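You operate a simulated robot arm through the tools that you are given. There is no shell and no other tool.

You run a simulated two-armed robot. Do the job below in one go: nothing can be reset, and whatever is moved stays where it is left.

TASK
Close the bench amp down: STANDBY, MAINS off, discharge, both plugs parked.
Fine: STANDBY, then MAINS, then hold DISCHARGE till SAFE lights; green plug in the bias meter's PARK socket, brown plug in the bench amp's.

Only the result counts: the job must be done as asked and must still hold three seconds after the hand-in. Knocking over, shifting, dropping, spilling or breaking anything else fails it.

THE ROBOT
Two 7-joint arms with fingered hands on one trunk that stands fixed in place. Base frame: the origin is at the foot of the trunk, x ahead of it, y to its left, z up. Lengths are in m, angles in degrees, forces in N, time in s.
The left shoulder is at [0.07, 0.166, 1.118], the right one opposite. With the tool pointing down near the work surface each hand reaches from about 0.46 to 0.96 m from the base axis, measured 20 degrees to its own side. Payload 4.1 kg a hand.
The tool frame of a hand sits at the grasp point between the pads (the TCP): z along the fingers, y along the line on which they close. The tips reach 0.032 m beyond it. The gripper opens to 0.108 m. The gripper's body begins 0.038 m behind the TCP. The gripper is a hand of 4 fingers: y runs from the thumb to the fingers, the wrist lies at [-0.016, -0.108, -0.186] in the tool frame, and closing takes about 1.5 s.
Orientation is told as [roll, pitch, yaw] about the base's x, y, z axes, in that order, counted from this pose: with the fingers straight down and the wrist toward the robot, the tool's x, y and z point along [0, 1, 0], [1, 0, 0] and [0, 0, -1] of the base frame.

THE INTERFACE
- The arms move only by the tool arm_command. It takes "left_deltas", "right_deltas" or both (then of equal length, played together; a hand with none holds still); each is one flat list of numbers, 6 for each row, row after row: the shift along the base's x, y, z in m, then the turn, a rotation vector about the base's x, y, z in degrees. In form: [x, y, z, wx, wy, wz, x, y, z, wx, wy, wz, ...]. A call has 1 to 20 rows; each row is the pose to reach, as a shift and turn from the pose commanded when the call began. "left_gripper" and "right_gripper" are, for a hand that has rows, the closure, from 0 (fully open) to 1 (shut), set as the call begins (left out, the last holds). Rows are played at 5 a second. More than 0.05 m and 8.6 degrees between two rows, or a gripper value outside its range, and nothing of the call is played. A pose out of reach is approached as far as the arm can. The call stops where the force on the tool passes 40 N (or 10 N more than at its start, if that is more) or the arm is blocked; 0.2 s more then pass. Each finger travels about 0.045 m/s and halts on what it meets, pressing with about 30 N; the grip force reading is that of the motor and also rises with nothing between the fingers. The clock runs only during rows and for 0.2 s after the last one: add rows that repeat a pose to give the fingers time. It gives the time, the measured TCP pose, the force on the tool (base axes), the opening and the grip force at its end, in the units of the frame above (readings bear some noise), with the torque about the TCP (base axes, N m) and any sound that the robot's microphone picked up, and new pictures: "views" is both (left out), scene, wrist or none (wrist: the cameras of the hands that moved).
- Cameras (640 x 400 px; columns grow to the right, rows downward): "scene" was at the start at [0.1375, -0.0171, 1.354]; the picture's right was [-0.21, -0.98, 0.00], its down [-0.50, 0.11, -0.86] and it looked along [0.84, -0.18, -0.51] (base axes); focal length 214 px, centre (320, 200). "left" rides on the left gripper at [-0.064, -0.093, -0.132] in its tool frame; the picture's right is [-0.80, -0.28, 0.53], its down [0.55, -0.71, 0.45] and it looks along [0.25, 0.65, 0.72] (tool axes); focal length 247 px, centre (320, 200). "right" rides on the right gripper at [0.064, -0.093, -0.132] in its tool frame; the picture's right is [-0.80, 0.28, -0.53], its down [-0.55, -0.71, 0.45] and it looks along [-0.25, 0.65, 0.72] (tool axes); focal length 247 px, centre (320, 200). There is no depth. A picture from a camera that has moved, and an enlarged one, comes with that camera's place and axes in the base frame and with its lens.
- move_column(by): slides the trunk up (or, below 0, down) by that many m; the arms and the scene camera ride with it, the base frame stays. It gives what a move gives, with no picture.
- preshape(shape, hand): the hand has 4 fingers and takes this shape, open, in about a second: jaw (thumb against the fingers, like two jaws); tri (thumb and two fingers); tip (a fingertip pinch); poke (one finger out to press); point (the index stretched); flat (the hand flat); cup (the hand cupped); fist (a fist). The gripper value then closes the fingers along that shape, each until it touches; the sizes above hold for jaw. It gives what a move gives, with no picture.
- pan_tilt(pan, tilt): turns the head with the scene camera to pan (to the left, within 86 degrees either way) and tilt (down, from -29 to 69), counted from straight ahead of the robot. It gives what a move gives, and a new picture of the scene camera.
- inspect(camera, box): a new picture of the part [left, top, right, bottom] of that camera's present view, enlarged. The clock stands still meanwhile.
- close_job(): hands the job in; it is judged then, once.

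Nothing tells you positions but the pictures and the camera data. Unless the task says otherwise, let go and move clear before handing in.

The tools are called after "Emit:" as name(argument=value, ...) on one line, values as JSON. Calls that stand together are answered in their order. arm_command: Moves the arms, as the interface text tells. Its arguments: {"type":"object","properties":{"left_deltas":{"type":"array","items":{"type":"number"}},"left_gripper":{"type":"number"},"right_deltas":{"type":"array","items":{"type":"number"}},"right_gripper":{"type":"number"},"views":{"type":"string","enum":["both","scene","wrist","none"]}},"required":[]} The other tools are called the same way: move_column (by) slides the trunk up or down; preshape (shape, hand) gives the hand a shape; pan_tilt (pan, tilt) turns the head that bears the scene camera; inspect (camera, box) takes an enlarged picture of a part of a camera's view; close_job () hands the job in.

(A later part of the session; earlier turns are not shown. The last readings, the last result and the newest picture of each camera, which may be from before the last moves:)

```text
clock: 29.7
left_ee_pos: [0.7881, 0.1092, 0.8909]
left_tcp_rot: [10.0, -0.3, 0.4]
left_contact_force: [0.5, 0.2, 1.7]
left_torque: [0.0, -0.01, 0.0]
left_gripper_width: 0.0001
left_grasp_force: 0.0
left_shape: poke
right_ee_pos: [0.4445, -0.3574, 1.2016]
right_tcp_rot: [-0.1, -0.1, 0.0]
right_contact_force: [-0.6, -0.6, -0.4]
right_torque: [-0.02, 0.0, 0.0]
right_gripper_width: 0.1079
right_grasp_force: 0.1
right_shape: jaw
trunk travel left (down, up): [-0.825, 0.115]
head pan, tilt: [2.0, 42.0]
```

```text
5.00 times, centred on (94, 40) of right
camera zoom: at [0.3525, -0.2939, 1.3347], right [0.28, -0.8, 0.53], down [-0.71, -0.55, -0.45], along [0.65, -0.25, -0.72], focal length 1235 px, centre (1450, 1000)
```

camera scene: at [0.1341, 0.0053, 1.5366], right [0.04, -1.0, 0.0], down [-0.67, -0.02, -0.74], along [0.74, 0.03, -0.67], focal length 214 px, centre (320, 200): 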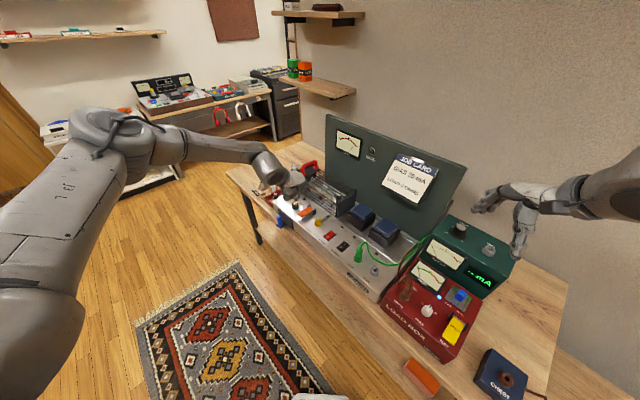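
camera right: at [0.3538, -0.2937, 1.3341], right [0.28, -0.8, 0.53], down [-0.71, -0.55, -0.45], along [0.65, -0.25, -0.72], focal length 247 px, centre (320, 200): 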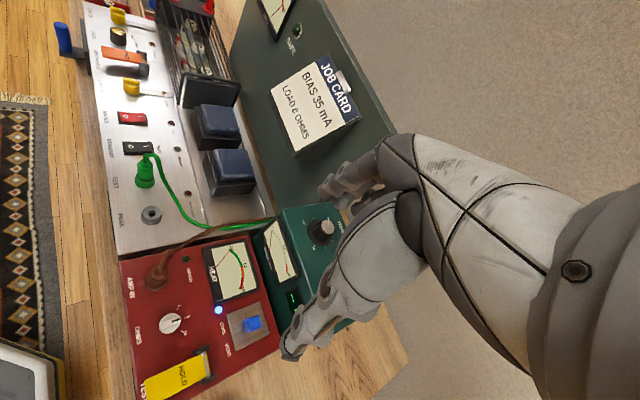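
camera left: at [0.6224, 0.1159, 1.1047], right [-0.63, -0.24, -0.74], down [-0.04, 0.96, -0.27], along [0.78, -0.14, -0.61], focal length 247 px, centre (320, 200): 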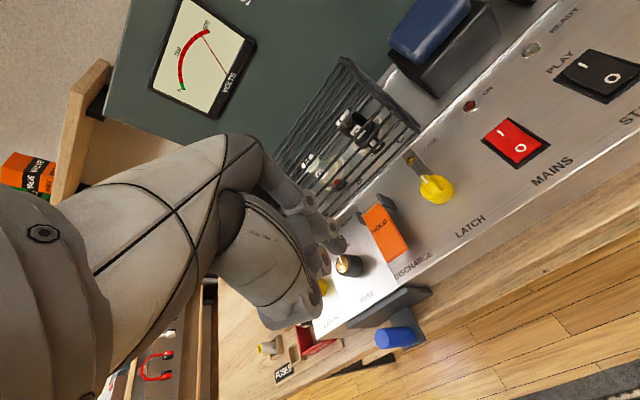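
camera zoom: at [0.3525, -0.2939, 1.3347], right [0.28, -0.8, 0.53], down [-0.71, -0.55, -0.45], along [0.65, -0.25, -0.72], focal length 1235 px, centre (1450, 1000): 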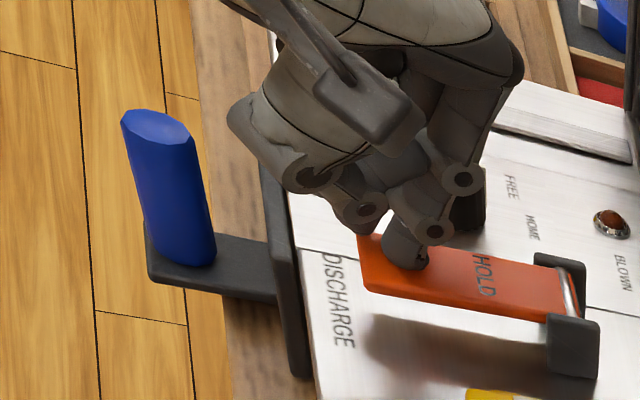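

The index tip is just touching the paddle. I shift it slightly to the paddle's middle and press down, then look at SAFE and the volts meter.

Emit:
arm_command(left_deltas=[-0.0015, -0.002, 0.003, 0, 0, 0, -0.003, -0.004, 0, 0, 0, 0, -0.003, -0.004, -0.004, 0, 0, 0, -0.003, -0.004, -0.007, 0, 0, 0, -0.003, -0.004, -0.01, 0, 0, 0, -0.003, -0.004, -0.013, 0, 0, 0, -0.003, -0.004, -0.015, 0, 0, 0], views="none")

Emit:
inspect(camera="scene", box=[260, 120, 400, 230])

Emit:
inspect(camera="right", box=[30, 0, 158, 80])

```text
clock: 31.3
left_ee_pos: [0.7843, 0.1044, 0.8784]
left_tcp_rot: [9.9, -0.4, 0.4]
left_contact_force: [1.4, 1.5, 7.3]
left_torque: [-0.06, -0.07, 0.03]
left_gripper_width: 0.0001
left_grasp_force: 0.1
left_shape: poke
right_ee_pos: [0.444, -0.3579, 1.203]
right_tcp_rot: [0.0, -0.2, 0.0]
right_contact_force: [-0.3, 0.1, 0.3]
right_torque: [0.02, 0.01, -0.01]
right_gripper_width: 0.1077
right_grasp_force: 0.1
right_shape: jaw
trunk travel left (down, up): [-0.825, 0.115]
head pan, tilt: [2.0, 42.0]
```

```text
3.64 times, centred on (330, 175) of scene
camera zoom: at [0.1315, 0.0049, 1.5369], right [0.04, -1.0, 0.0], down [-0.67, -0.02, -0.74], along [0.74, 0.03, -0.67], focal length 780 px, centre (284, 291)
```

zoom: 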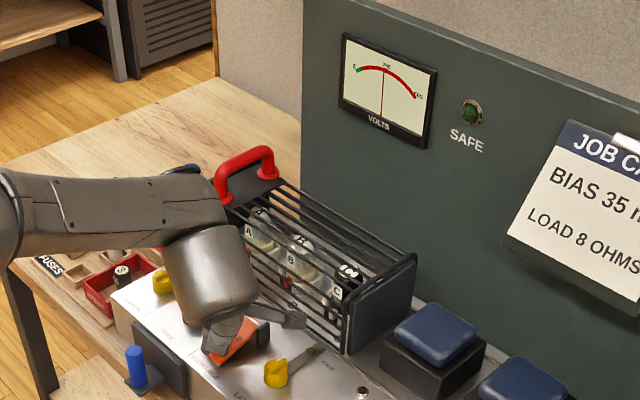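

```text
5.00 times, centred on (94, 40) of right
camera zoom: at [0.3515, -0.2939, 1.335], right [0.28, -0.8, 0.53], down [-0.7, -0.55, -0.45], along [0.65, -0.25, -0.72], focal length 1235 px, centre (1450, 1000)
```

zoom: 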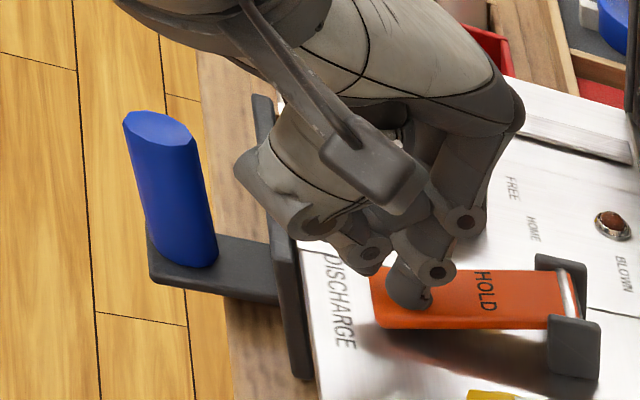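

The volts needle is falling, so the discharge works. I hold here for 4 s and look again.

Emit:
arm_command(left_deltas=[0, 0, -0.001, 0, 0, 0, 0, 0, -0.001, 0, 0, 0, 0, 0, -0.001, 0, 0, 0, 0, 0, -0.001, 0, 0, 0, 0, 0, -0.001, 0, 0, 0, 0, 0, -0.001, 0, 0, 0, 0, 0, -0.001, 0, 0, 0, 0, 0, -0.001, 0, 0, 0, 0, 0, -0.001, 0, 0, 0, 0, 0, -0.001, 0, 0, 0, 0, 0, -0.001, 0, 0, 0, 0, 0, -0.001, 0, 0, 0, 0, 0, -0.001, 0, 0, 0, 0, 0, -0.001, 0, 0, 0, 0, 0, -0.001, 0, 0, 0, 0, 0, -0.001, 0, 0, 0, 0, 0, -0.001, 0, 0, 0, 0, 0, -0.001, 0, 0, 0, 0, 0, -0.001, 0, 0, 0, 0, 0, -0.001, 0, 0, 0], views="none")

Emit:
inspect(camera="scene", box=[260, 120, 400, 230])

```text
clock: 35.5
left_ee_pos: [0.7826, 0.1044, 0.8775]
left_tcp_rot: [9.9, -0.5, 0.3]
left_contact_force: [4.0, 4.4, 24.0]
left_torque: [-0.09, -0.18, 0.06]
left_gripper_width: 0.0
left_grasp_force: 0.0
left_shape: poke
right_ee_pos: [0.4422, -0.3567, 1.2036]
right_tcp_rot: [0.0, -0.1, -0.1]
right_contact_force: [0.4, 1.7, 0.0]
right_torque: [-0.04, -0.03, -0.04]
right_gripper_width: 0.1077
right_grasp_force: 0.0
right_shape: jaw
trunk travel left (down, up): [-0.825, 0.115]
head pan, tilt: [2.0, 42.0]
```

```text
3.64 times, centred on (330, 175) of scene
camera zoom: at [0.1292, 0.0053, 1.537], right [0.04, -1.0, 0.0], down [-0.67, -0.02, -0.74], along [0.74, 0.03, -0.67], focal length 780 px, centre (284, 291)
```

zoom: 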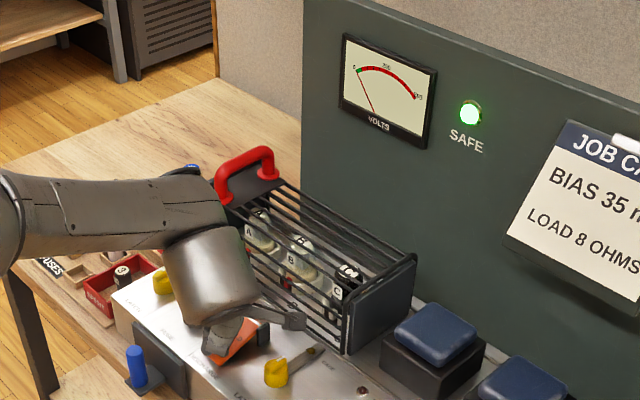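

SAFE is lit and the needle is at zero. I hold a moment longer, then lift the left hand clear and draw it back out of the way.

Emit:
arm_command(left_deltas=[0, 0, 0, 0, 0, 0, 0, 0, 0, 0, 0, 0, 0, 0, 0, 0, 0, 0, 0, 0, 0.02, 0, 0, 0, 0, 0, 0.06, 0, 0, 0, -0.01, 0, 0.1, 0, 0, 0, -0.04, 0.02, 0.13, 0, 0, 0, -0.07, 0.045, 0.16, 0, 0, 0, -0.1, 0.07, 0.19, 0, 0, 0, -0.13, 0.095, 0.22, -3, 0, 0, -0.16, 0.12, 0.25, -6, 0, 0, -0.19, 0.145, 0.28, -10, 0, 0, -0.22, 0.17, 0.3, -10, 0, 0], views="both")

Emit:
inspect(camera="scene", box=[240, 110, 440, 270])

```text
clock: 38.3
left_ee_pos: [0.5656, 0.2776, 1.178]
left_tcp_rot: [-0.1, -0.4, 0.2]
left_contact_force: [-0.1, 0.3, -0.2]
left_torque: [-0.03, -0.04, 0.01]
left_gripper_width: 0.0
left_grasp_force: 0.1
left_shape: poke
right_ee_pos: [0.4427, -0.3561, 1.2038]
right_tcp_rot: [-0.2, -0.1, -0.1]
right_contact_force: [0.0, 0.4, 0.7]
right_torque: [-0.04, -0.01, 0.01]
right_gripper_width: 0.1076
right_grasp_force: 0.0
right_shape: jaw
trunk travel left (down, up): [-0.825, 0.115]
head pan, tilt: [2.0, 42.0]
camera scene: at [0.1301, 0.0068, 1.5369], right [0.03, -1.0, 0.0], down [-0.67, -0.02, -0.74], along [0.74, 0.02, -0.67], focal length 214 px, centre (320, 200)
camera left: at [0.4717, 0.2137, 1.3083], right [-0.28, -0.8, -0.53], down [-0.71, 0.54, -0.45], along [0.65, 0.25, -0.72], focal length 247 px, centre (320, 200)
```

scene: 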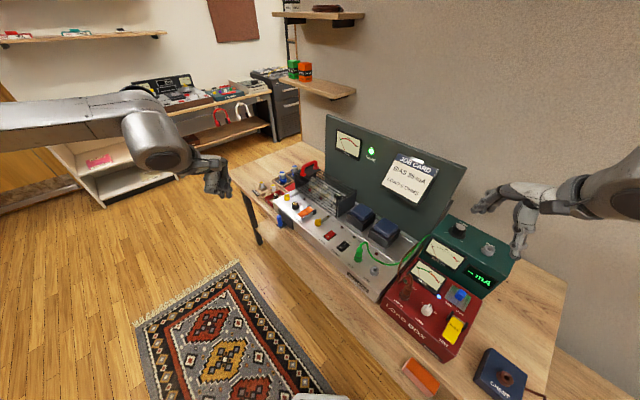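
left: 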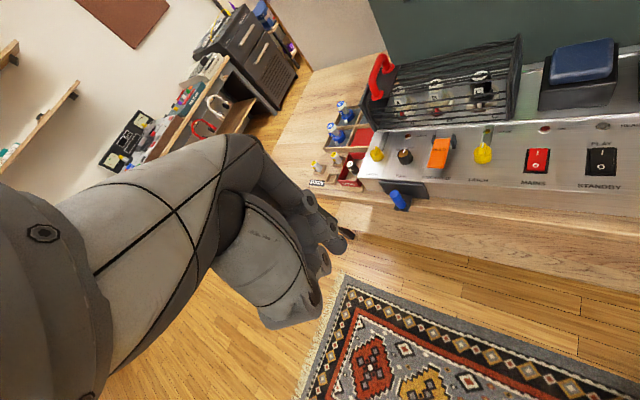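

```text
2.50 times, centred on (340, 190) of scene
camera zoom: at [0.1301, 0.0068, 1.5369], right [0.03, -1.0, 0.0], down [-0.67, -0.02, -0.74], along [0.74, 0.02, -0.67], focal length 536 px, centre (270, 225)
```

zoom: 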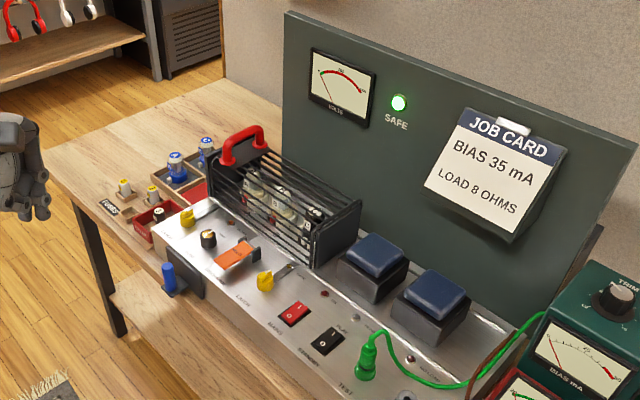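

SAFE stays lit after release. Now the plugs: I look closely at the right hand, the green plug, and the bias meter's PARK socket.

Emit:
inspect(camera="right", box=[240, 120, 480, 370])

Emit:
inspect(camera="scene", box=[460, 160, 560, 270])

Emit:
inspect(camera="scene", box=[340, 210, 480, 330])

Emit:
inspect(camera="right", box=[100, 130, 300, 300])

```text
1.60 times, centred on (360, 245) of right
camera zoom: at [0.3501, -0.2925, 1.3357], right [0.28, -0.8, 0.53], down [-0.7, -0.55, -0.45], along [0.65, -0.25, -0.72], focal length 395 px, centre (256, 128)
```

zoom: 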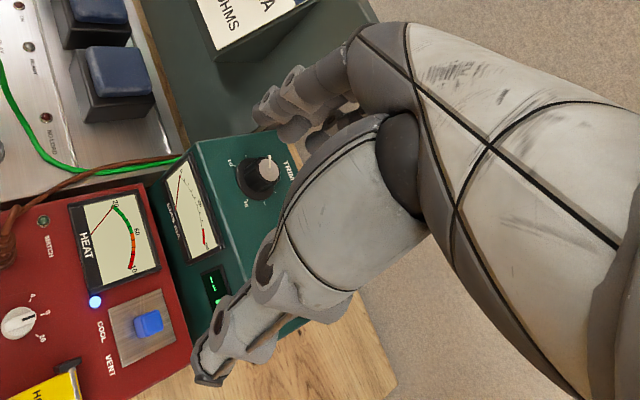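

```text
3.64 times, centred on (510, 215) of scene
camera zoom: at [0.1301, 0.0068, 1.5369], right [0.03, -1.0, 0.0], down [-0.67, -0.02, -0.74], along [0.74, 0.02, -0.67], focal length 780 px, centre (-371, 146)
```

zoom: 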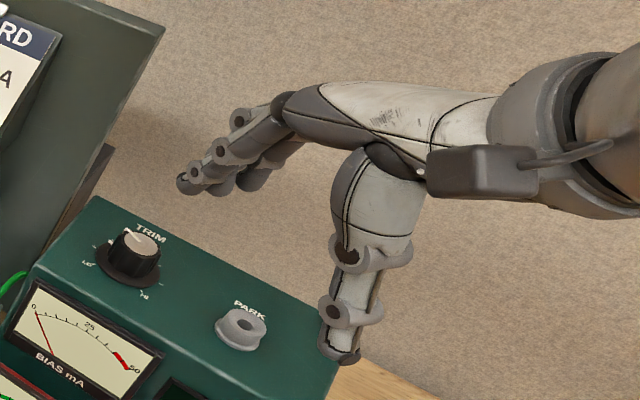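

```text
3.33 times, centred on (410, 270) of scene
camera zoom: at [0.1301, 0.0068, 1.5369], right [0.03, -1.0, 0.0], down [-0.67, -0.02, -0.74], along [0.74, 0.02, -0.67], focal length 715 px, centre (20, -33)
```

zoom: 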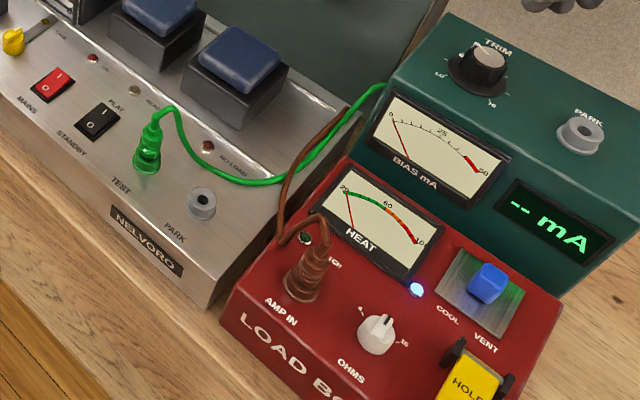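

```text
2.35 times, centred on (200, 215) of right
camera zoom: at [0.3501, -0.2925, 1.3357], right [0.28, -0.8, 0.53], down [-0.7, -0.55, -0.45], along [0.65, -0.25, -0.72], focal length 581 px, centre (602, 165)
```

zoom: 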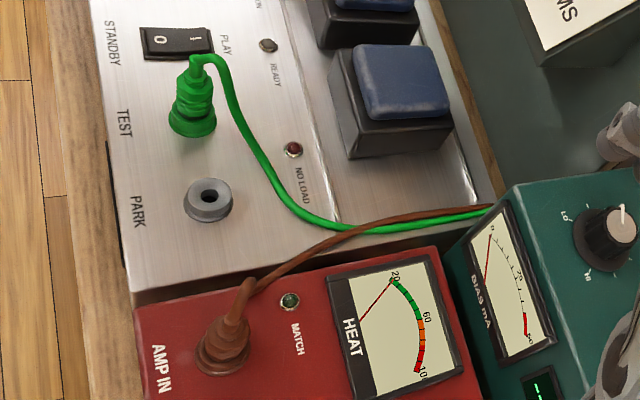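

The green plug stands in TEST near [0.587, -0.122], about 0.08 m tall with the cable leaving at its top; the bias meter's PARK socket is near [0.56, -0.53, 0.957]. I check how the pinch shapes look on the right hand before choosing.

Emit:
preshape(shape="tip", hand="right")

Emit:
inspect(camera="right", box=[240, 120, 480, 370])

Emit:
inspect(camera="scene", box=[460, 160, 560, 270])

Emit:
preshape(shape="tri", hand="right")

Emit:
inspect(camera="right", box=[240, 120, 480, 370])

Emit:
inspect(camera="scene", box=[460, 160, 560, 270])

```text
clock: 39.2
left_ee_pos: [0.5684, 0.2745, 1.1749]
left_tcp_rot: [-0.1, -0.1, 0.4]
left_contact_force: [-0.8, 0.7, 0.0]
left_torque: [-0.01, -0.01, -0.02]
left_gripper_width: 0.0001
left_grasp_force: 0.1
left_shape: poke
right_ee_pos: [0.4437, -0.3587, 1.2022]
right_tcp_rot: [0.0, 0.1, 0.0]
right_contact_force: [-0.7, 0.0, -0.1]
right_torque: [-0.03, 0.02, -0.04]
right_gripper_width: 0.1078
right_grasp_force: 0.1
right_shape: tip
trunk travel left (down, up): [-0.825, 0.115]
head pan, tilt: [2.0, 42.0]
```

```text
1.60 times, centred on (360, 245) of right
camera zoom: at [0.3533, -0.2942, 1.3343], right [0.28, -0.8, 0.53], down [-0.71, -0.55, -0.45], along [0.65, -0.25, -0.72], focal length 395 px, centre (256, 128)
```

zoom: 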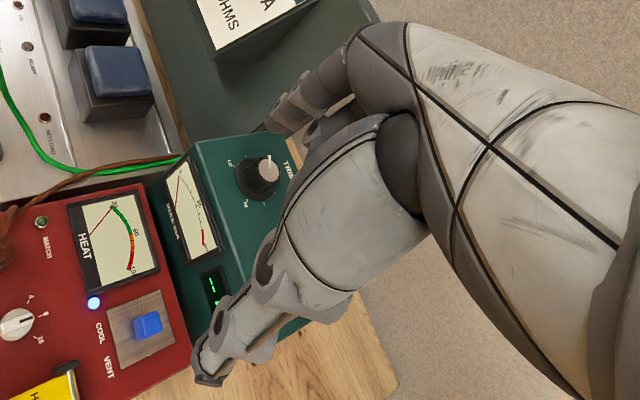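

```text
3.64 times, centred on (510, 215) of scene
camera zoom: at [0.1336, 0.0047, 1.5366], right [0.04, -1.0, 0.0], down [-0.67, -0.02, -0.74], along [0.74, 0.03, -0.67], focal length 780 px, centre (-371, 146)
```

zoom: 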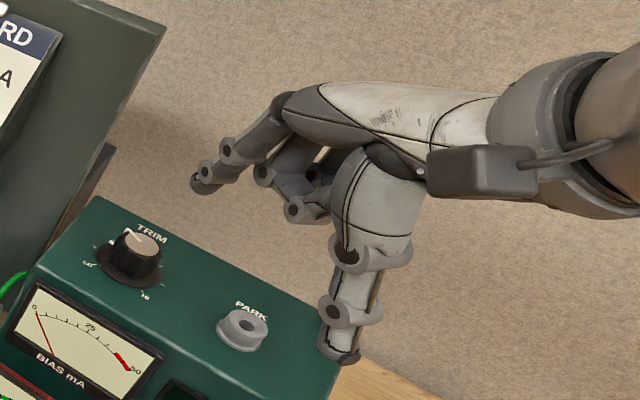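

```text
clock: 40.1
left_ee_pos: [0.5686, 0.2772, 1.1756]
left_tcp_rot: [-0.1, -0.2, 0.4]
left_contact_force: [-0.1, -0.8, -0.3]
left_torque: [0.01, 0.0, 0.0]
left_gripper_width: 0.0
left_grasp_force: 0.1
left_shape: poke
right_ee_pos: [0.4439, -0.3585, 1.2025]
right_tcp_rot: [-0.1, 0.0, 0.0]
right_contact_force: [0.2, 0.1, -0.6]
right_torque: [0.02, -0.02, -0.01]
right_gripper_width: 0.1077
right_grasp_force: 0.0
right_shape: tri
trunk travel left (down, up): [-0.825, 0.115]
head pan, tilt: [2.0, 42.0]
```

```text
1.60 times, centred on (360, 245) of right
camera zoom: at [0.3526, -0.2937, 1.3346], right [0.28, -0.8, 0.53], down [-0.71, -0.55, -0.45], along [0.65, -0.25, -0.72], focal length 395 px, centre (256, 128)
```

zoom: 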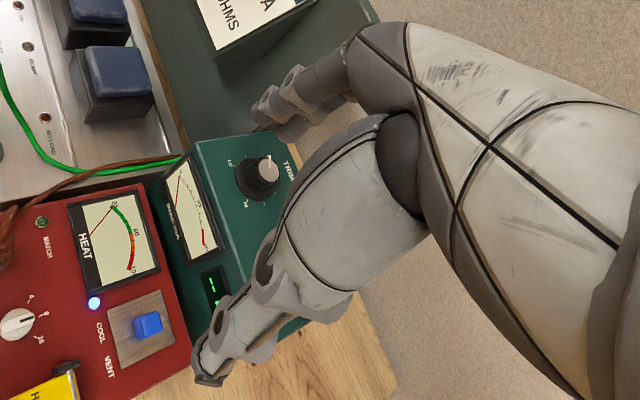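

```text
3.64 times, centred on (510, 215) of scene
camera zoom: at [0.1328, 0.0052, 1.5367], right [0.04, -1.0, 0.0], down [-0.67, -0.02, -0.74], along [0.74, 0.03, -0.67], focal length 780 px, centre (-371, 146)
```

zoom: 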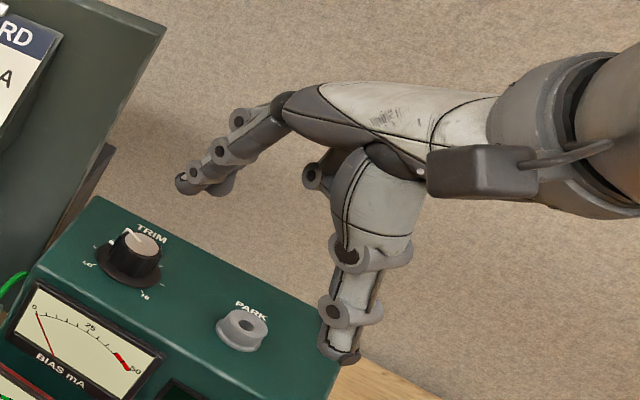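

"tri" (thumb and two fingers) suits the plug. I move the right hand above the green plug with yaw +20° so the cable leaves between thumb and fingers, and look.

Emit:
arm_command(right_deltas=[0.018, 0.03, -0.02, 0, 0, 2.5, 0.036, 0.059, -0.04, 0, 0, 5, 0.054, 0.089, -0.06, 0, 0, 7.5, 0.072, 0.118, -0.08, 0, 0, 10, 0.09, 0.148, -0.1, 0, 0, 12.5, 0.107, 0.177, -0.12, 0, 0, 15, 0.125, 0.207, -0.14, 0, 0, 17.5, 0.143, 0.236, -0.16, 0, 0, 20, 0.143, 0.236, -0.18, 0, 0, 20], right_gripper=0.4, views="both")

Emit:
inspect(camera="right", box=[160, 120, 460, 310])

Emit:
inspect(camera="scene", box=[320, 180, 460, 300])

```text
clock: 42.1
left_ee_pos: [0.5669, 0.2756, 1.1771]
left_tcp_rot: [0.0, -0.1, 0.3]
left_contact_force: [0.1, 0.9, 0.1]
left_torque: [0.03, 0.01, -0.02]
left_gripper_width: 0.0001
left_grasp_force: 0.0
left_shape: poke
right_ee_pos: [0.5889, -0.1218, 1.0222]
right_tcp_rot: [0.0, -0.1, 20.1]
right_contact_force: [0.1, 0.3, -0.3]
right_torque: [0.01, -0.06, 0.01]
right_gripper_width: 0.0648
right_grasp_force: 0.0
right_shape: tri
trunk travel left (down, up): [-0.825, 0.115]
head pan, tilt: [2.0, 42.0]
camera scene: at [0.1325, 0.0043, 1.5367], right [0.04, -1.0, 0.0], down [-0.67, -0.02, -0.74], along [0.74, 0.03, -0.67], focal length 214 px, centre (320, 200)
camera right: at [0.4813, -0.0939, 1.1539], right [0.54, -0.65, 0.53], down [-0.47, -0.76, -0.45], along [0.7, -0.01, -0.72], focal length 247 px, centre (320, 200)
```

scene: 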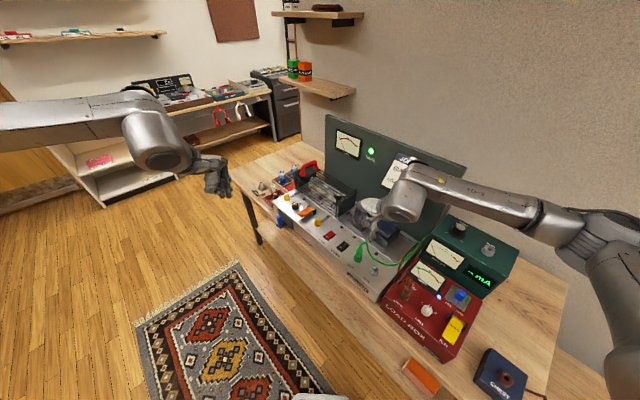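
right: 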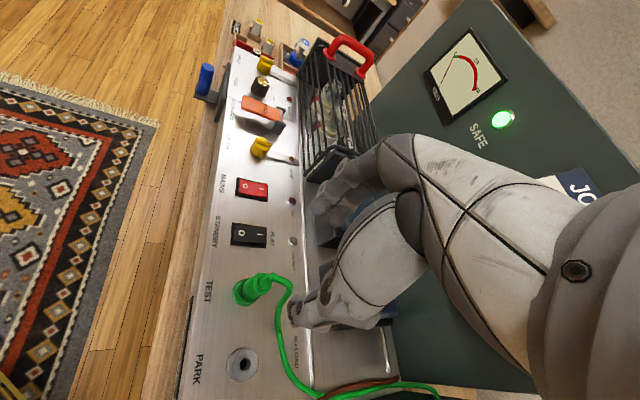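

```text
2.11 times, centred on (310, 215) of right
camera zoom: at [0.4813, -0.0939, 1.1539], right [0.54, -0.65, 0.53], down [-0.47, -0.76, -0.45], along [0.7, -0.01, -0.72], focal length 520 px, centre (341, 168)
```

zoom: 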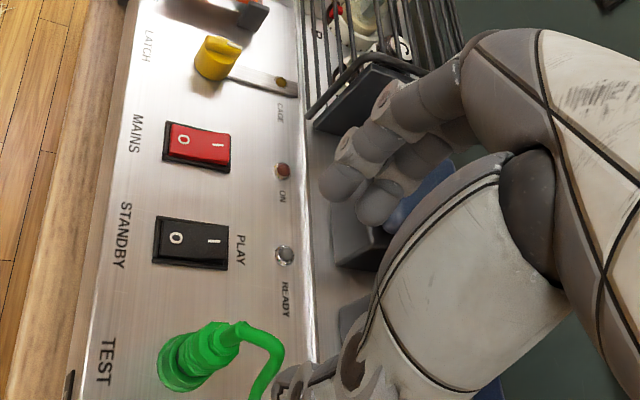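

```text
3.33 times, centred on (390, 240) of scene
camera zoom: at [0.1325, 0.0043, 1.5367], right [0.04, -1.0, 0.0], down [-0.67, -0.02, -0.74], along [0.74, 0.03, -0.67], focal length 715 px, centre (87, 67)
```

zoom: 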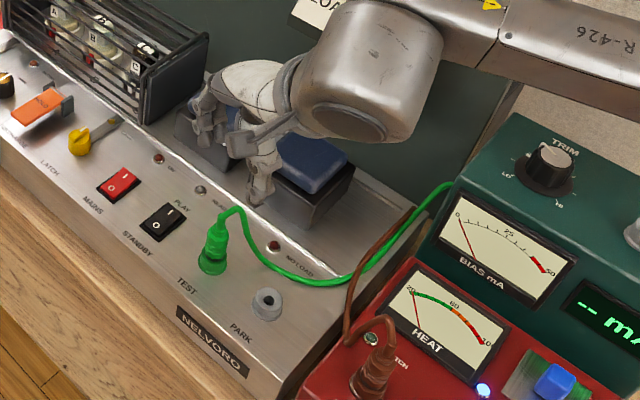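

The plug axis is at about [0.587, -0.122], right under the hand. I lower so that the fingertips straddle the top of the plug and check again.

Emit:
arm_command(right_deltas=[-0.001, 0, -0.03, 0, 0, 0, -0.002, 0, -0.06, 0, 0, 0, -0.002, 0, -0.085, 0, 0, 0], views="none")

Emit:
inspect(camera="right", box=[200, 160, 400, 320])

Emit:
inspect(camera="scene", box=[330, 200, 430, 280])

Emit:
inspect(camera="left", box=[500, 80, 640, 240])

```text
clock: 42.9
left_ee_pos: [0.5685, 0.2771, 1.1751]
left_tcp_rot: [0.1, -0.2, 0.4]
left_contact_force: [-1.2, 0.1, 0.2]
left_torque: [0.0, 0.01, 0.03]
left_gripper_width: 0.0
left_grasp_force: 0.1
left_shape: poke
right_ee_pos: [0.5881, -0.1206, 0.9381]
right_tcp_rot: [0.0, 0.0, 19.9]
right_contact_force: [0.5, -0.1, -0.4]
right_torque: [0.01, -0.02, 0.0]
right_gripper_width: 0.0653
right_grasp_force: 0.0
right_shape: tri
trunk travel left (down, up): [-0.825, 0.115]
head pan, tilt: [2.0, 42.0]
```

```text
2.50 times, centred on (300, 240) of right
camera zoom: at [0.4801, -0.0923, 1.0698], right [0.54, -0.65, 0.53], down [-0.47, -0.76, -0.45], along [0.7, -0.01, -0.72], focal length 617 px, centre (370, 100)
```

zoom: 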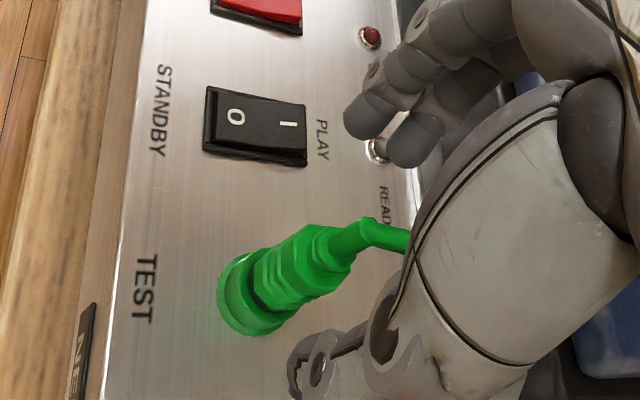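

```text
5.00 times, centred on (380, 240) of scene
camera zoom: at [0.1334, 0.0054, 1.5366], right [0.04, -1.0, 0.0], down [-0.67, -0.02, -0.74], along [0.74, 0.03, -0.67], focal length 1072 px, centre (20, 0)
```

zoom: 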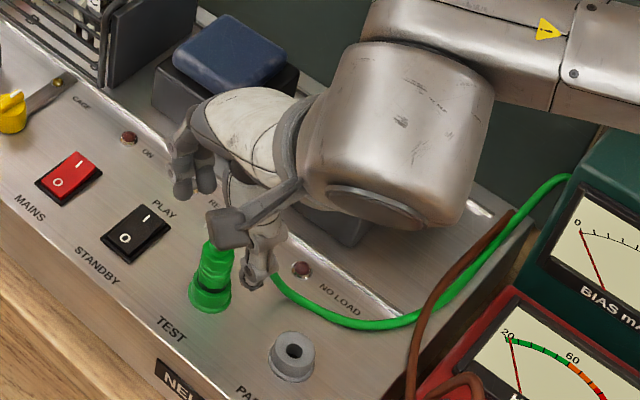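

```text
2.50 times, centred on (570, 160) of left
camera zoom: at [0.4749, 0.2125, 1.3071], right [-0.28, -0.8, -0.53], down [-0.71, 0.54, -0.45], along [0.65, 0.25, -0.72], focal length 617 px, centre (-305, 300)
```

zoom: 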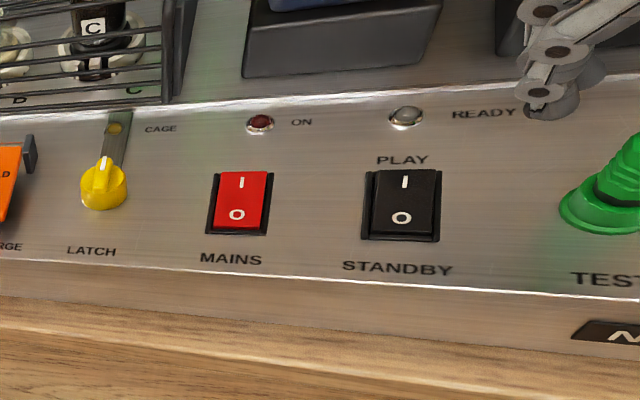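

The thumb and fingers straddle the plug and the cable leaves freely behind. I lower to grasp height and close on the plug.

Emit:
arm_command(right_deltas=[-0.001, -0.001, -0.02, 0, 0, 0, -0.001, -0.001, -0.04, 0, 0, 0, -0.001, -0.001, -0.05, 0, 0, 0], views="none")

Emit:
inspect(camera="right", box=[200, 160, 400, 320])

Emit:
inspect(camera="scene", box=[330, 210, 430, 290])

```text
clock: 43.7
left_ee_pos: [0.568, 0.276, 1.1761]
left_tcp_rot: [0.0, -0.2, 0.4]
left_contact_force: [-0.3, 0.2, 0.0]
left_torque: [0.02, -0.02, 0.0]
left_gripper_width: 0.0
left_grasp_force: 0.2
left_shape: poke
right_ee_pos: [0.5856, -0.122, 0.8871]
right_tcp_rot: [0.0, -0.1, 20.0]
right_contact_force: [-0.8, -0.8, -0.4]
right_torque: [0.01, 0.04, 0.01]
right_gripper_width: 0.0651
right_grasp_force: 0.1
right_shape: tri
trunk travel left (down, up): [-0.825, 0.115]
head pan, tilt: [2.0, 42.0]
```

```text
2.50 times, centred on (300, 240) of right
camera zoom: at [0.4781, -0.0939, 1.0187], right [0.54, -0.65, 0.53], down [-0.47, -0.76, -0.45], along [0.7, -0.01, -0.72], focal length 617 px, centre (370, 100)
```

zoom: 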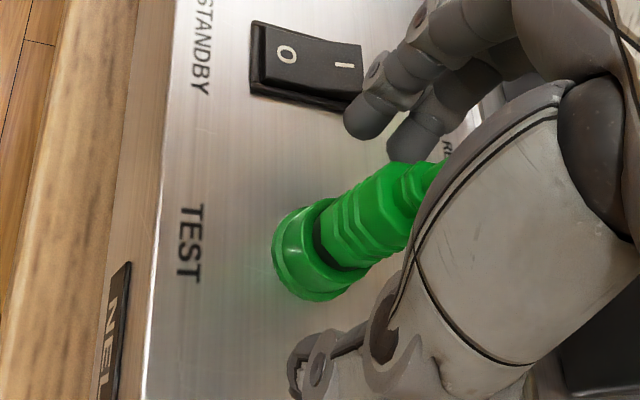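

```text
5.00 times, centred on (380, 250) of scene
camera zoom: at [0.1329, 0.0051, 1.5367], right [0.04, -1.0, 0.0], down [-0.67, -0.02, -0.74], along [0.74, 0.03, -0.67], focal length 1072 px, centre (20, -50)
```

zoom: 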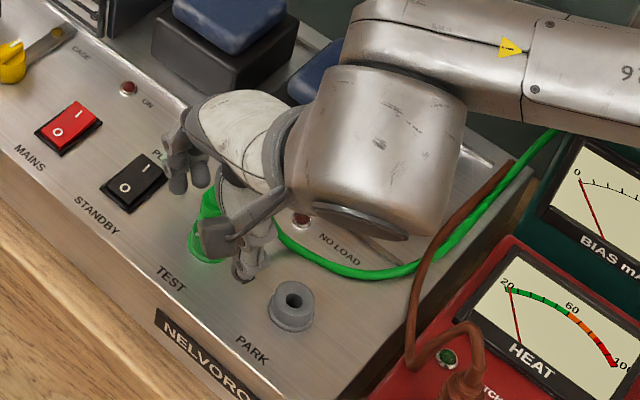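

Emit:
arm_command(right_deltas=[0, 0, 0, 0, 0, 0, 0, 0, 0, 0, 0, 0, 0, 0, 0, 0, 0, 0, 0, 0, 0, 0, 0, 0, 0, 0, 0, 0, 0, 0, 0, 0, 0, 0, 0, 0, 0, 0, 0, 0, 0, 0, 0, 0, 0, 0, 0, 0], right_gripper=1, views="none")

Emit:
inspect(camera="right", box=[200, 160, 400, 320])

Emit:
inspect(camera="scene", box=[330, 210, 430, 290])

```text
clock: 45.5
left_ee_pos: [0.5681, 0.2754, 1.1767]
left_tcp_rot: [-0.1, -0.1, 0.4]
left_contact_force: [0.2, 0.4, 0.0]
left_torque: [0.02, 0.02, -0.01]
left_gripper_width: 0.0001
left_grasp_force: 0.1
left_shape: poke
right_ee_pos: [0.5864, -0.1226, 0.8859]
right_tcp_rot: [0.0, 0.0, 20.1]
right_contact_force: [0.0, -0.4, 0.3]
right_torque: [-0.02, -0.04, 0.01]
right_gripper_width: 0.0142
right_grasp_force: 29.4
right_shape: tri
trunk travel left (down, up): [-0.825, 0.115]
head pan, tilt: [2.0, 42.0]
```

```text
2.50 times, centred on (300, 240) of right
camera zoom: at [0.4782, -0.0938, 1.0187], right [0.54, -0.65, 0.53], down [-0.47, -0.76, -0.45], along [0.7, -0.01, -0.72], focal length 617 px, centre (370, 100)
```

zoom: 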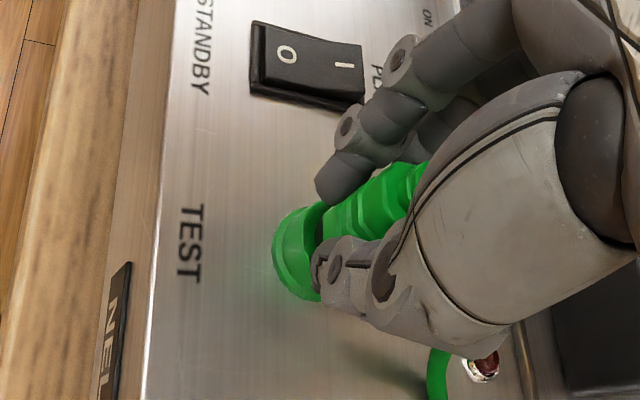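

```text
5.00 times, centred on (380, 250) of scene
camera zoom: at [0.1331, 0.0052, 1.5366], right [0.04, -1.0, 0.0], down [-0.67, -0.02, -0.74], along [0.74, 0.03, -0.67], focal length 1072 px, centre (20, -50)
```

zoom: 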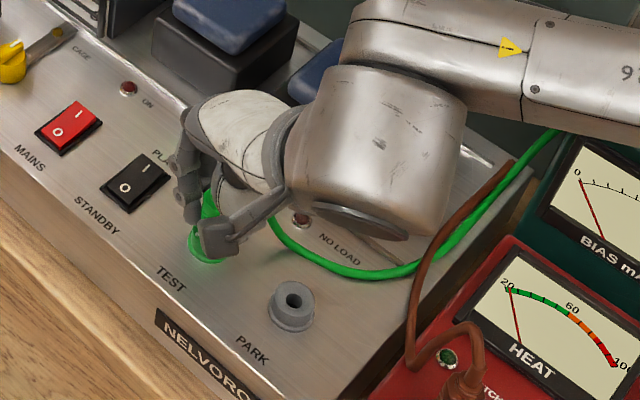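

The plug is gripped (0.014 m opening, 29 N). I pull it straight up in small steps.

Emit:
arm_command(right_deltas=[0, 0, 0.004, 0, 0, 0, 0, 0, 0.008, 0, 0, 0, 0, 0, 0.014, 0, 0, 0, 0, 0, 0.02, 0, 0, 0, 0, 0, 0.03, 0, 0, 0, 0, 0, 0.045, 0, 0, 0, 0, 0, 0.06, 0, 0, 0], views="none")

Emit:
inspect(camera="right", box=[200, 160, 400, 320])

Emit:
inspect(camera="scene", box=[330, 200, 430, 280])

```text
clock: 47.1
left_ee_pos: [0.5688, 0.2762, 1.1756]
left_tcp_rot: [-0.1, -0.3, 0.4]
left_contact_force: [0.4, -1.1, 0.0]
left_torque: [0.03, -0.02, 0.04]
left_gripper_width: 0.0
left_grasp_force: 0.0
left_shape: poke
right_ee_pos: [0.587, -0.1229, 0.9484]
right_tcp_rot: [0.0, 0.0, 20.1]
right_contact_force: [0.0, 0.5, -0.9]
right_torque: [0.0, -0.01, 0.0]
right_gripper_width: 0.0139
right_grasp_force: 30.1
right_shape: tri
trunk travel left (down, up): [-0.825, 0.115]
head pan, tilt: [2.0, 42.0]
```

```text
2.50 times, centred on (300, 240) of right
camera zoom: at [0.4787, -0.0952, 1.0806], right [0.54, -0.65, 0.53], down [-0.47, -0.76, -0.45], along [0.7, -0.01, -0.72], focal length 617 px, centre (370, 100)
```

zoom: 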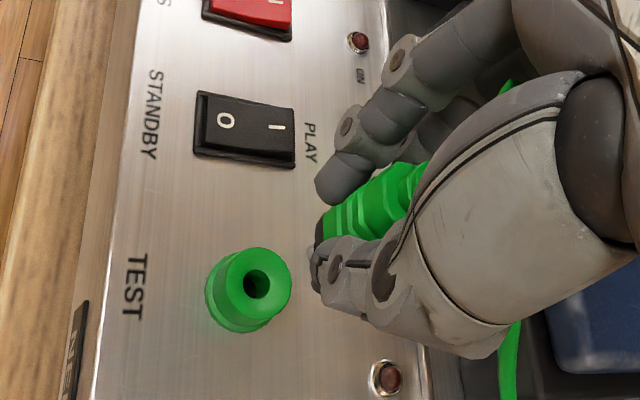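

```text
5.00 times, centred on (380, 240) of scene
camera zoom: at [0.1329, 0.0053, 1.5366], right [0.04, -1.0, 0.0], down [-0.67, -0.02, -0.74], along [0.74, 0.03, -0.67], focal length 1072 px, centre (20, 0)
```

zoom: 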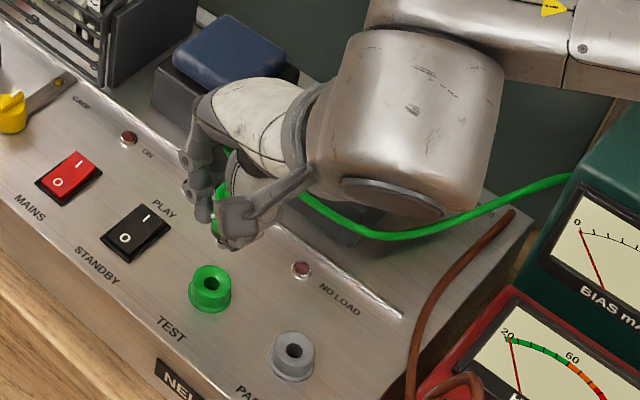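

The green plug is free. I lift it well clear and carry it over toward the bias meter's PARK socket, turning the hand to a comfortable angle on the way.

Emit:
arm_command(right_deltas=[0, 0, 0.04, 0, 0, 0, 0, 0, 0.08, 0, 0, 0, 0, 0, 0.12, 0, 0, 0, -0.005, -0.02, 0.15, 0, 0, 0, -0.01, -0.06, 0.155, 0, 0, -4, -0.015, -0.1, 0.155, 0, 0, -8, -0.02, -0.14, 0.155, 0, 0, -12, -0.025, -0.18, 0.155, 0, 0, -16, -0.03, -0.22, 0.155, 0, 0, -20, -0.03, -0.26, 0.155, 0, 0, -24, -0.03, -0.3, 0.155, 0, 0, -28, -0.03, -0.34, 0.155, 0, 0, -32, -0.03, -0.375, 0.155, 0, 0, -35, -0.03, -0.4, 0.155, 0, 0, -35], views="both")

Emit:
inspect(camera="right", box=[160, 120, 460, 310])

Emit:
inspect(camera="scene", box=[420, 160, 560, 280])

```text
clock: 50.1
left_ee_pos: [0.5673, 0.2755, 1.1766]
left_tcp_rot: [0.0, -0.2, 0.3]
left_contact_force: [0.5, -0.5, 0.3]
left_torque: [-0.01, 0.03, 0.01]
left_gripper_width: 0.0003
left_grasp_force: 0.1
left_shape: poke
right_ee_pos: [0.5561, -0.5216, 1.1027]
right_tcp_rot: [0.2, 0.1, -15.0]
right_contact_force: [0.2, -0.1, -1.3]
right_torque: [0.02, -0.05, -0.02]
right_gripper_width: 0.014
right_grasp_force: 29.9
right_shape: tri
trunk travel left (down, up): [-0.825, 0.115]
head pan, tilt: [2.0, 42.0]
camera scene: at [0.1328, 0.0044, 1.5367], right [0.04, -1.0, 0.0], down [-0.67, -0.02, -0.74], along [0.74, 0.03, -0.67], focal length 214 px, centre (320, 200)
camera right: at [0.4844, -0.4368, 1.2349], right [0.07, -0.84, 0.53], down [-0.82, -0.35, -0.45], along [0.56, -0.41, -0.72], focal length 247 px, centre (320, 200)
```

scene: 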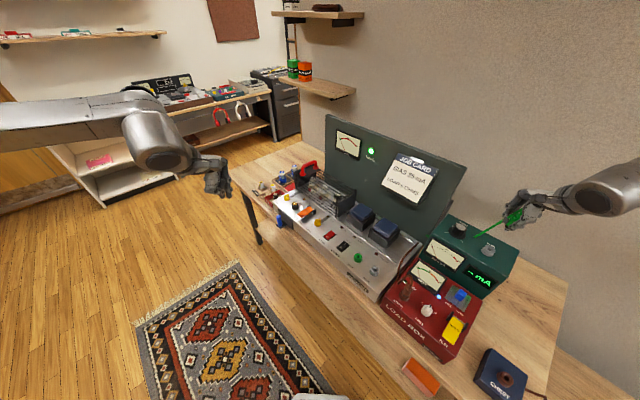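
right: 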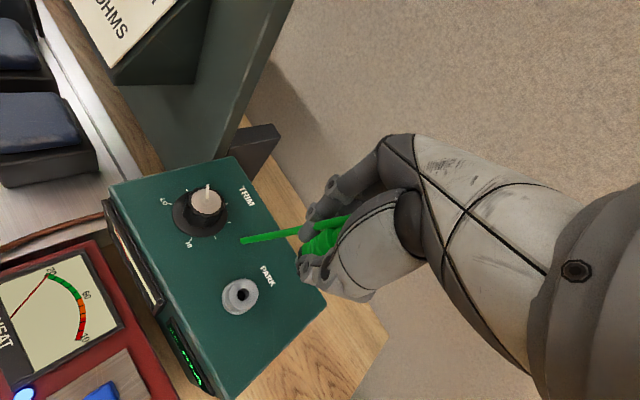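

```text
2.11 times, centred on (310, 215) of right
camera zoom: at [0.4844, -0.4368, 1.2349], right [0.07, -0.84, 0.53], down [-0.82, -0.35, -0.45], along [0.56, -0.41, -0.72], focal length 520 px, centre (341, 168)
```

zoom: 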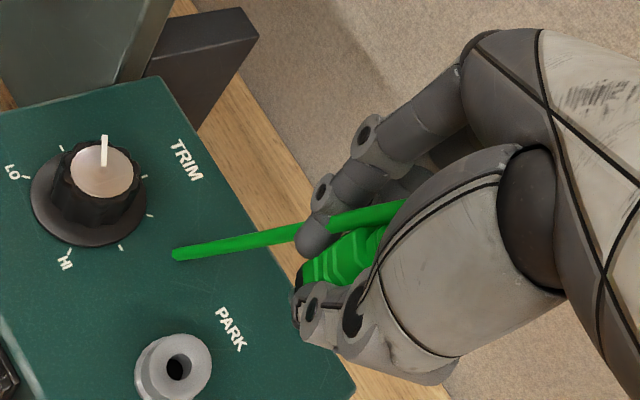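

```text
3.33 times, centred on (490, 220) of scene
camera zoom: at [0.1328, 0.0044, 1.5367], right [0.04, -1.0, 0.0], down [-0.67, -0.02, -0.74], along [0.74, 0.03, -0.67], focal length 715 px, centre (-247, 133)
```

zoom: 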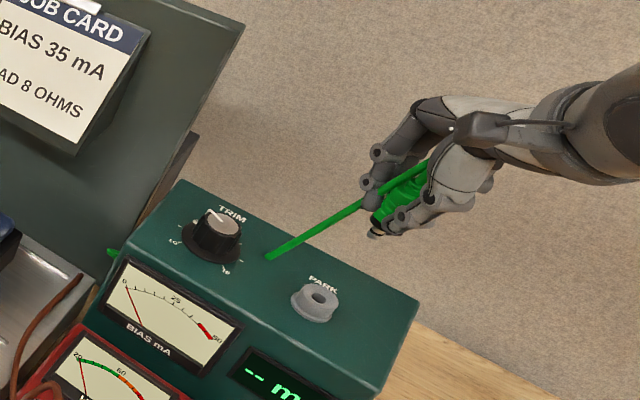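

The meter's PARK hole triangulates to about [0.540, -0.505, 0.978]. I move the plug over it, stay about 2 cm above, and look again.

Emit:
arm_command(right_deltas=[-0.008, 0.0085, -0.01, 0, 0, 0, -0.016, 0.017, -0.025, 0, 0, 0, -0.016, 0.017, -0.04, 0, 0, 0, -0.016, 0.017, -0.04, 0, 0, 0], views="none")

Emit:
inspect(camera="right", box=[200, 170, 400, 310])

Emit:
inspect(camera="scene", box=[440, 190, 540, 270])

Emit:
inspect(camera="left", box=[480, 60, 640, 260])

```text
clock: 51.1
left_ee_pos: [0.5681, 0.277, 1.177]
left_tcp_rot: [-0.1, -0.2, 0.4]
left_contact_force: [0.6, 0.0, 0.4]
left_torque: [0.0, -0.03, -0.02]
left_gripper_width: 0.0
left_grasp_force: 0.1
left_shape: poke
right_ee_pos: [0.5399, -0.5064, 1.0655]
right_tcp_rot: [0.0, 0.0, -15.0]
right_contact_force: [-0.6, -0.9, -0.9]
right_torque: [0.01, 0.03, 0.01]
right_gripper_width: 0.0137
right_grasp_force: 29.8
right_shape: tri
trunk travel left (down, up): [-0.825, 0.115]
head pan, tilt: [2.0, 42.0]
```

```text
2.86 times, centred on (300, 240) of right
camera zoom: at [0.4672, -0.4203, 1.1972], right [0.07, -0.84, 0.53], down [-0.82, -0.35, -0.45], along [0.56, -0.41, -0.72], focal length 706 px, centre (377, 86)
```

zoom: 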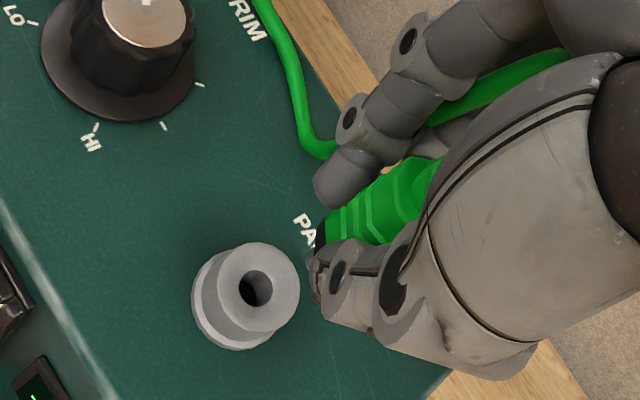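

```text
5.00 times, centred on (490, 230) of scene
camera zoom: at [0.1329, 0.0052, 1.5366], right [0.04, -1.0, 0.0], down [-0.67, -0.02, -0.74], along [0.74, 0.03, -0.67], focal length 1072 px, centre (-530, 50)
```

zoom: 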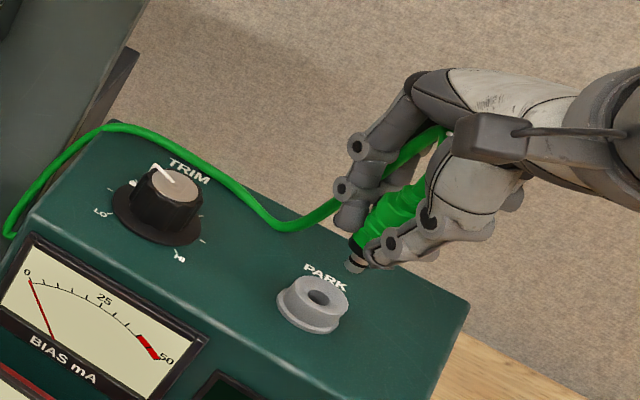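

```text
2.00 times, centred on (560, 160) of left
camera zoom: at [0.4745, 0.2123, 1.3073], right [-0.28, -0.8, -0.53], down [-0.71, 0.54, -0.45], along [0.65, 0.25, -0.72], focal length 494 px, centre (-160, 280)
```

zoom: 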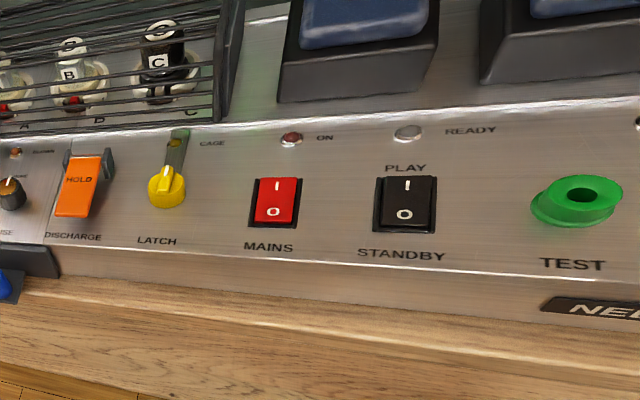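

The hole is at about [0.539, -0.503, 0.983] and the pin tip about 0.028 m above it. I correct by a few millimetres, lower to just above the socket, and check from both cameras.

Emit:
arm_command(right_deltas=[-0.001, 0.003, -0.01, 0, 0, 0, -0.001, 0.003, -0.02, 0, 0, 0, -0.001, 0.003, -0.022, 0, 0, 0], views="none")

Emit:
inspect(camera="right", box=[220, 190, 380, 290])

Emit:
inspect(camera="scene", box=[460, 210, 540, 260])

```text
clock: 51.9
left_ee_pos: [0.5672, 0.2769, 1.1766]
left_tcp_rot: [0.0, -0.2, 0.4]
left_contact_force: [-0.6, 0.2, 0.7]
left_torque: [0.0, 0.0, -0.03]
left_gripper_width: 0.0
left_grasp_force: 0.0
left_shape: poke
right_ee_pos: [0.5371, -0.5022, 1.0416]
right_tcp_rot: [0.0, -0.1, -14.8]
right_contact_force: [0.1, 0.4, 0.6]
right_torque: [0.02, 0.02, 0.02]
right_gripper_width: 0.0139
right_grasp_force: 30.6
right_shape: tri
trunk travel left (down, up): [-0.825, 0.115]
head pan, tilt: [2.0, 42.0]
```

```text
4.00 times, centred on (300, 240) of right
camera zoom: at [0.4661, -0.416, 1.1736], right [0.07, -0.84, 0.53], down [-0.82, -0.35, -0.45], along [0.56, -0.41, -0.72], focal length 988 px, centre (400, 40)
```

zoom: 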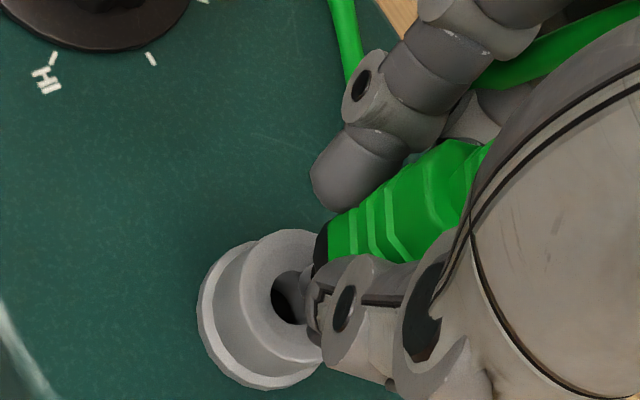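

```text
8.00 times, centred on (500, 235) of scene
camera zoom: at [0.1324, 0.0057, 1.5367], right [0.04, -1.0, 0.0], down [-0.67, -0.02, -0.74], along [0.74, 0.03, -0.67], focal length 1716 px, centre (-1120, -80)
```

zoom: 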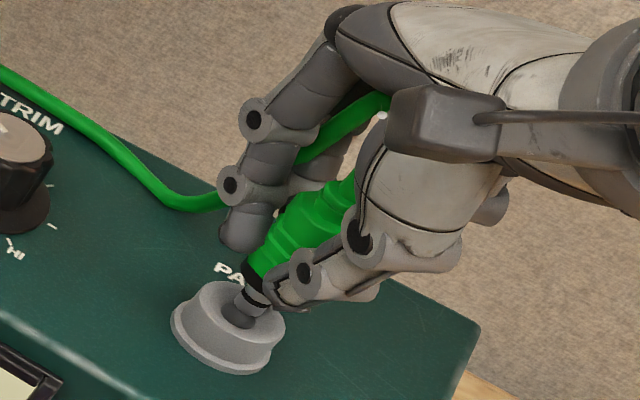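

Emit:
inspect(camera="scene", box=[480, 236, 504, 251])

Emit:
inspect(camera="right", box=[260, 230, 324, 270])

```text
16.00 times, centred on (492, 244) of scene
camera zoom: at [0.1324, 0.0057, 1.5367], right [0.04, -1.0, 0.0], down [-0.67, -0.02, -0.74], along [0.74, 0.03, -0.67], focal length 3432 px, centre (-2432, -496)
```

zoom: 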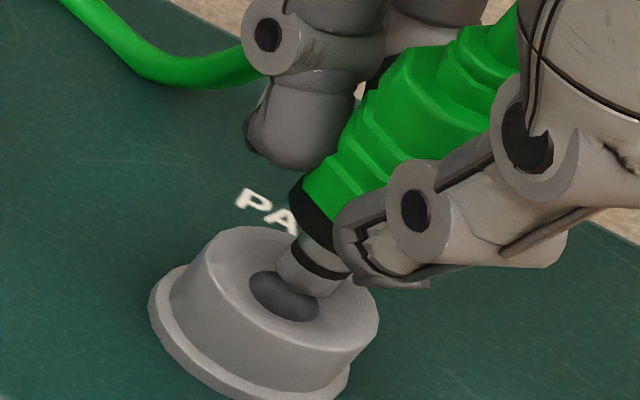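

```text
10.00 times, centred on (292, 250) of right
camera zoom: at [0.4661, -0.416, 1.1736], right [0.07, -0.84, 0.53], down [-0.82, -0.35, -0.45], along [0.56, -0.41, -0.72], focal length 2470 px, centre (600, -300)
```

zoom: 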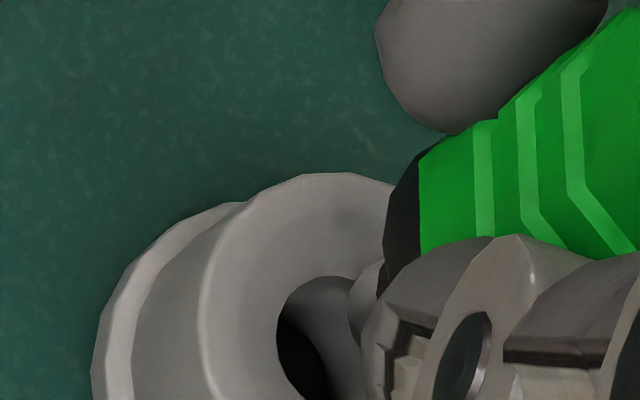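

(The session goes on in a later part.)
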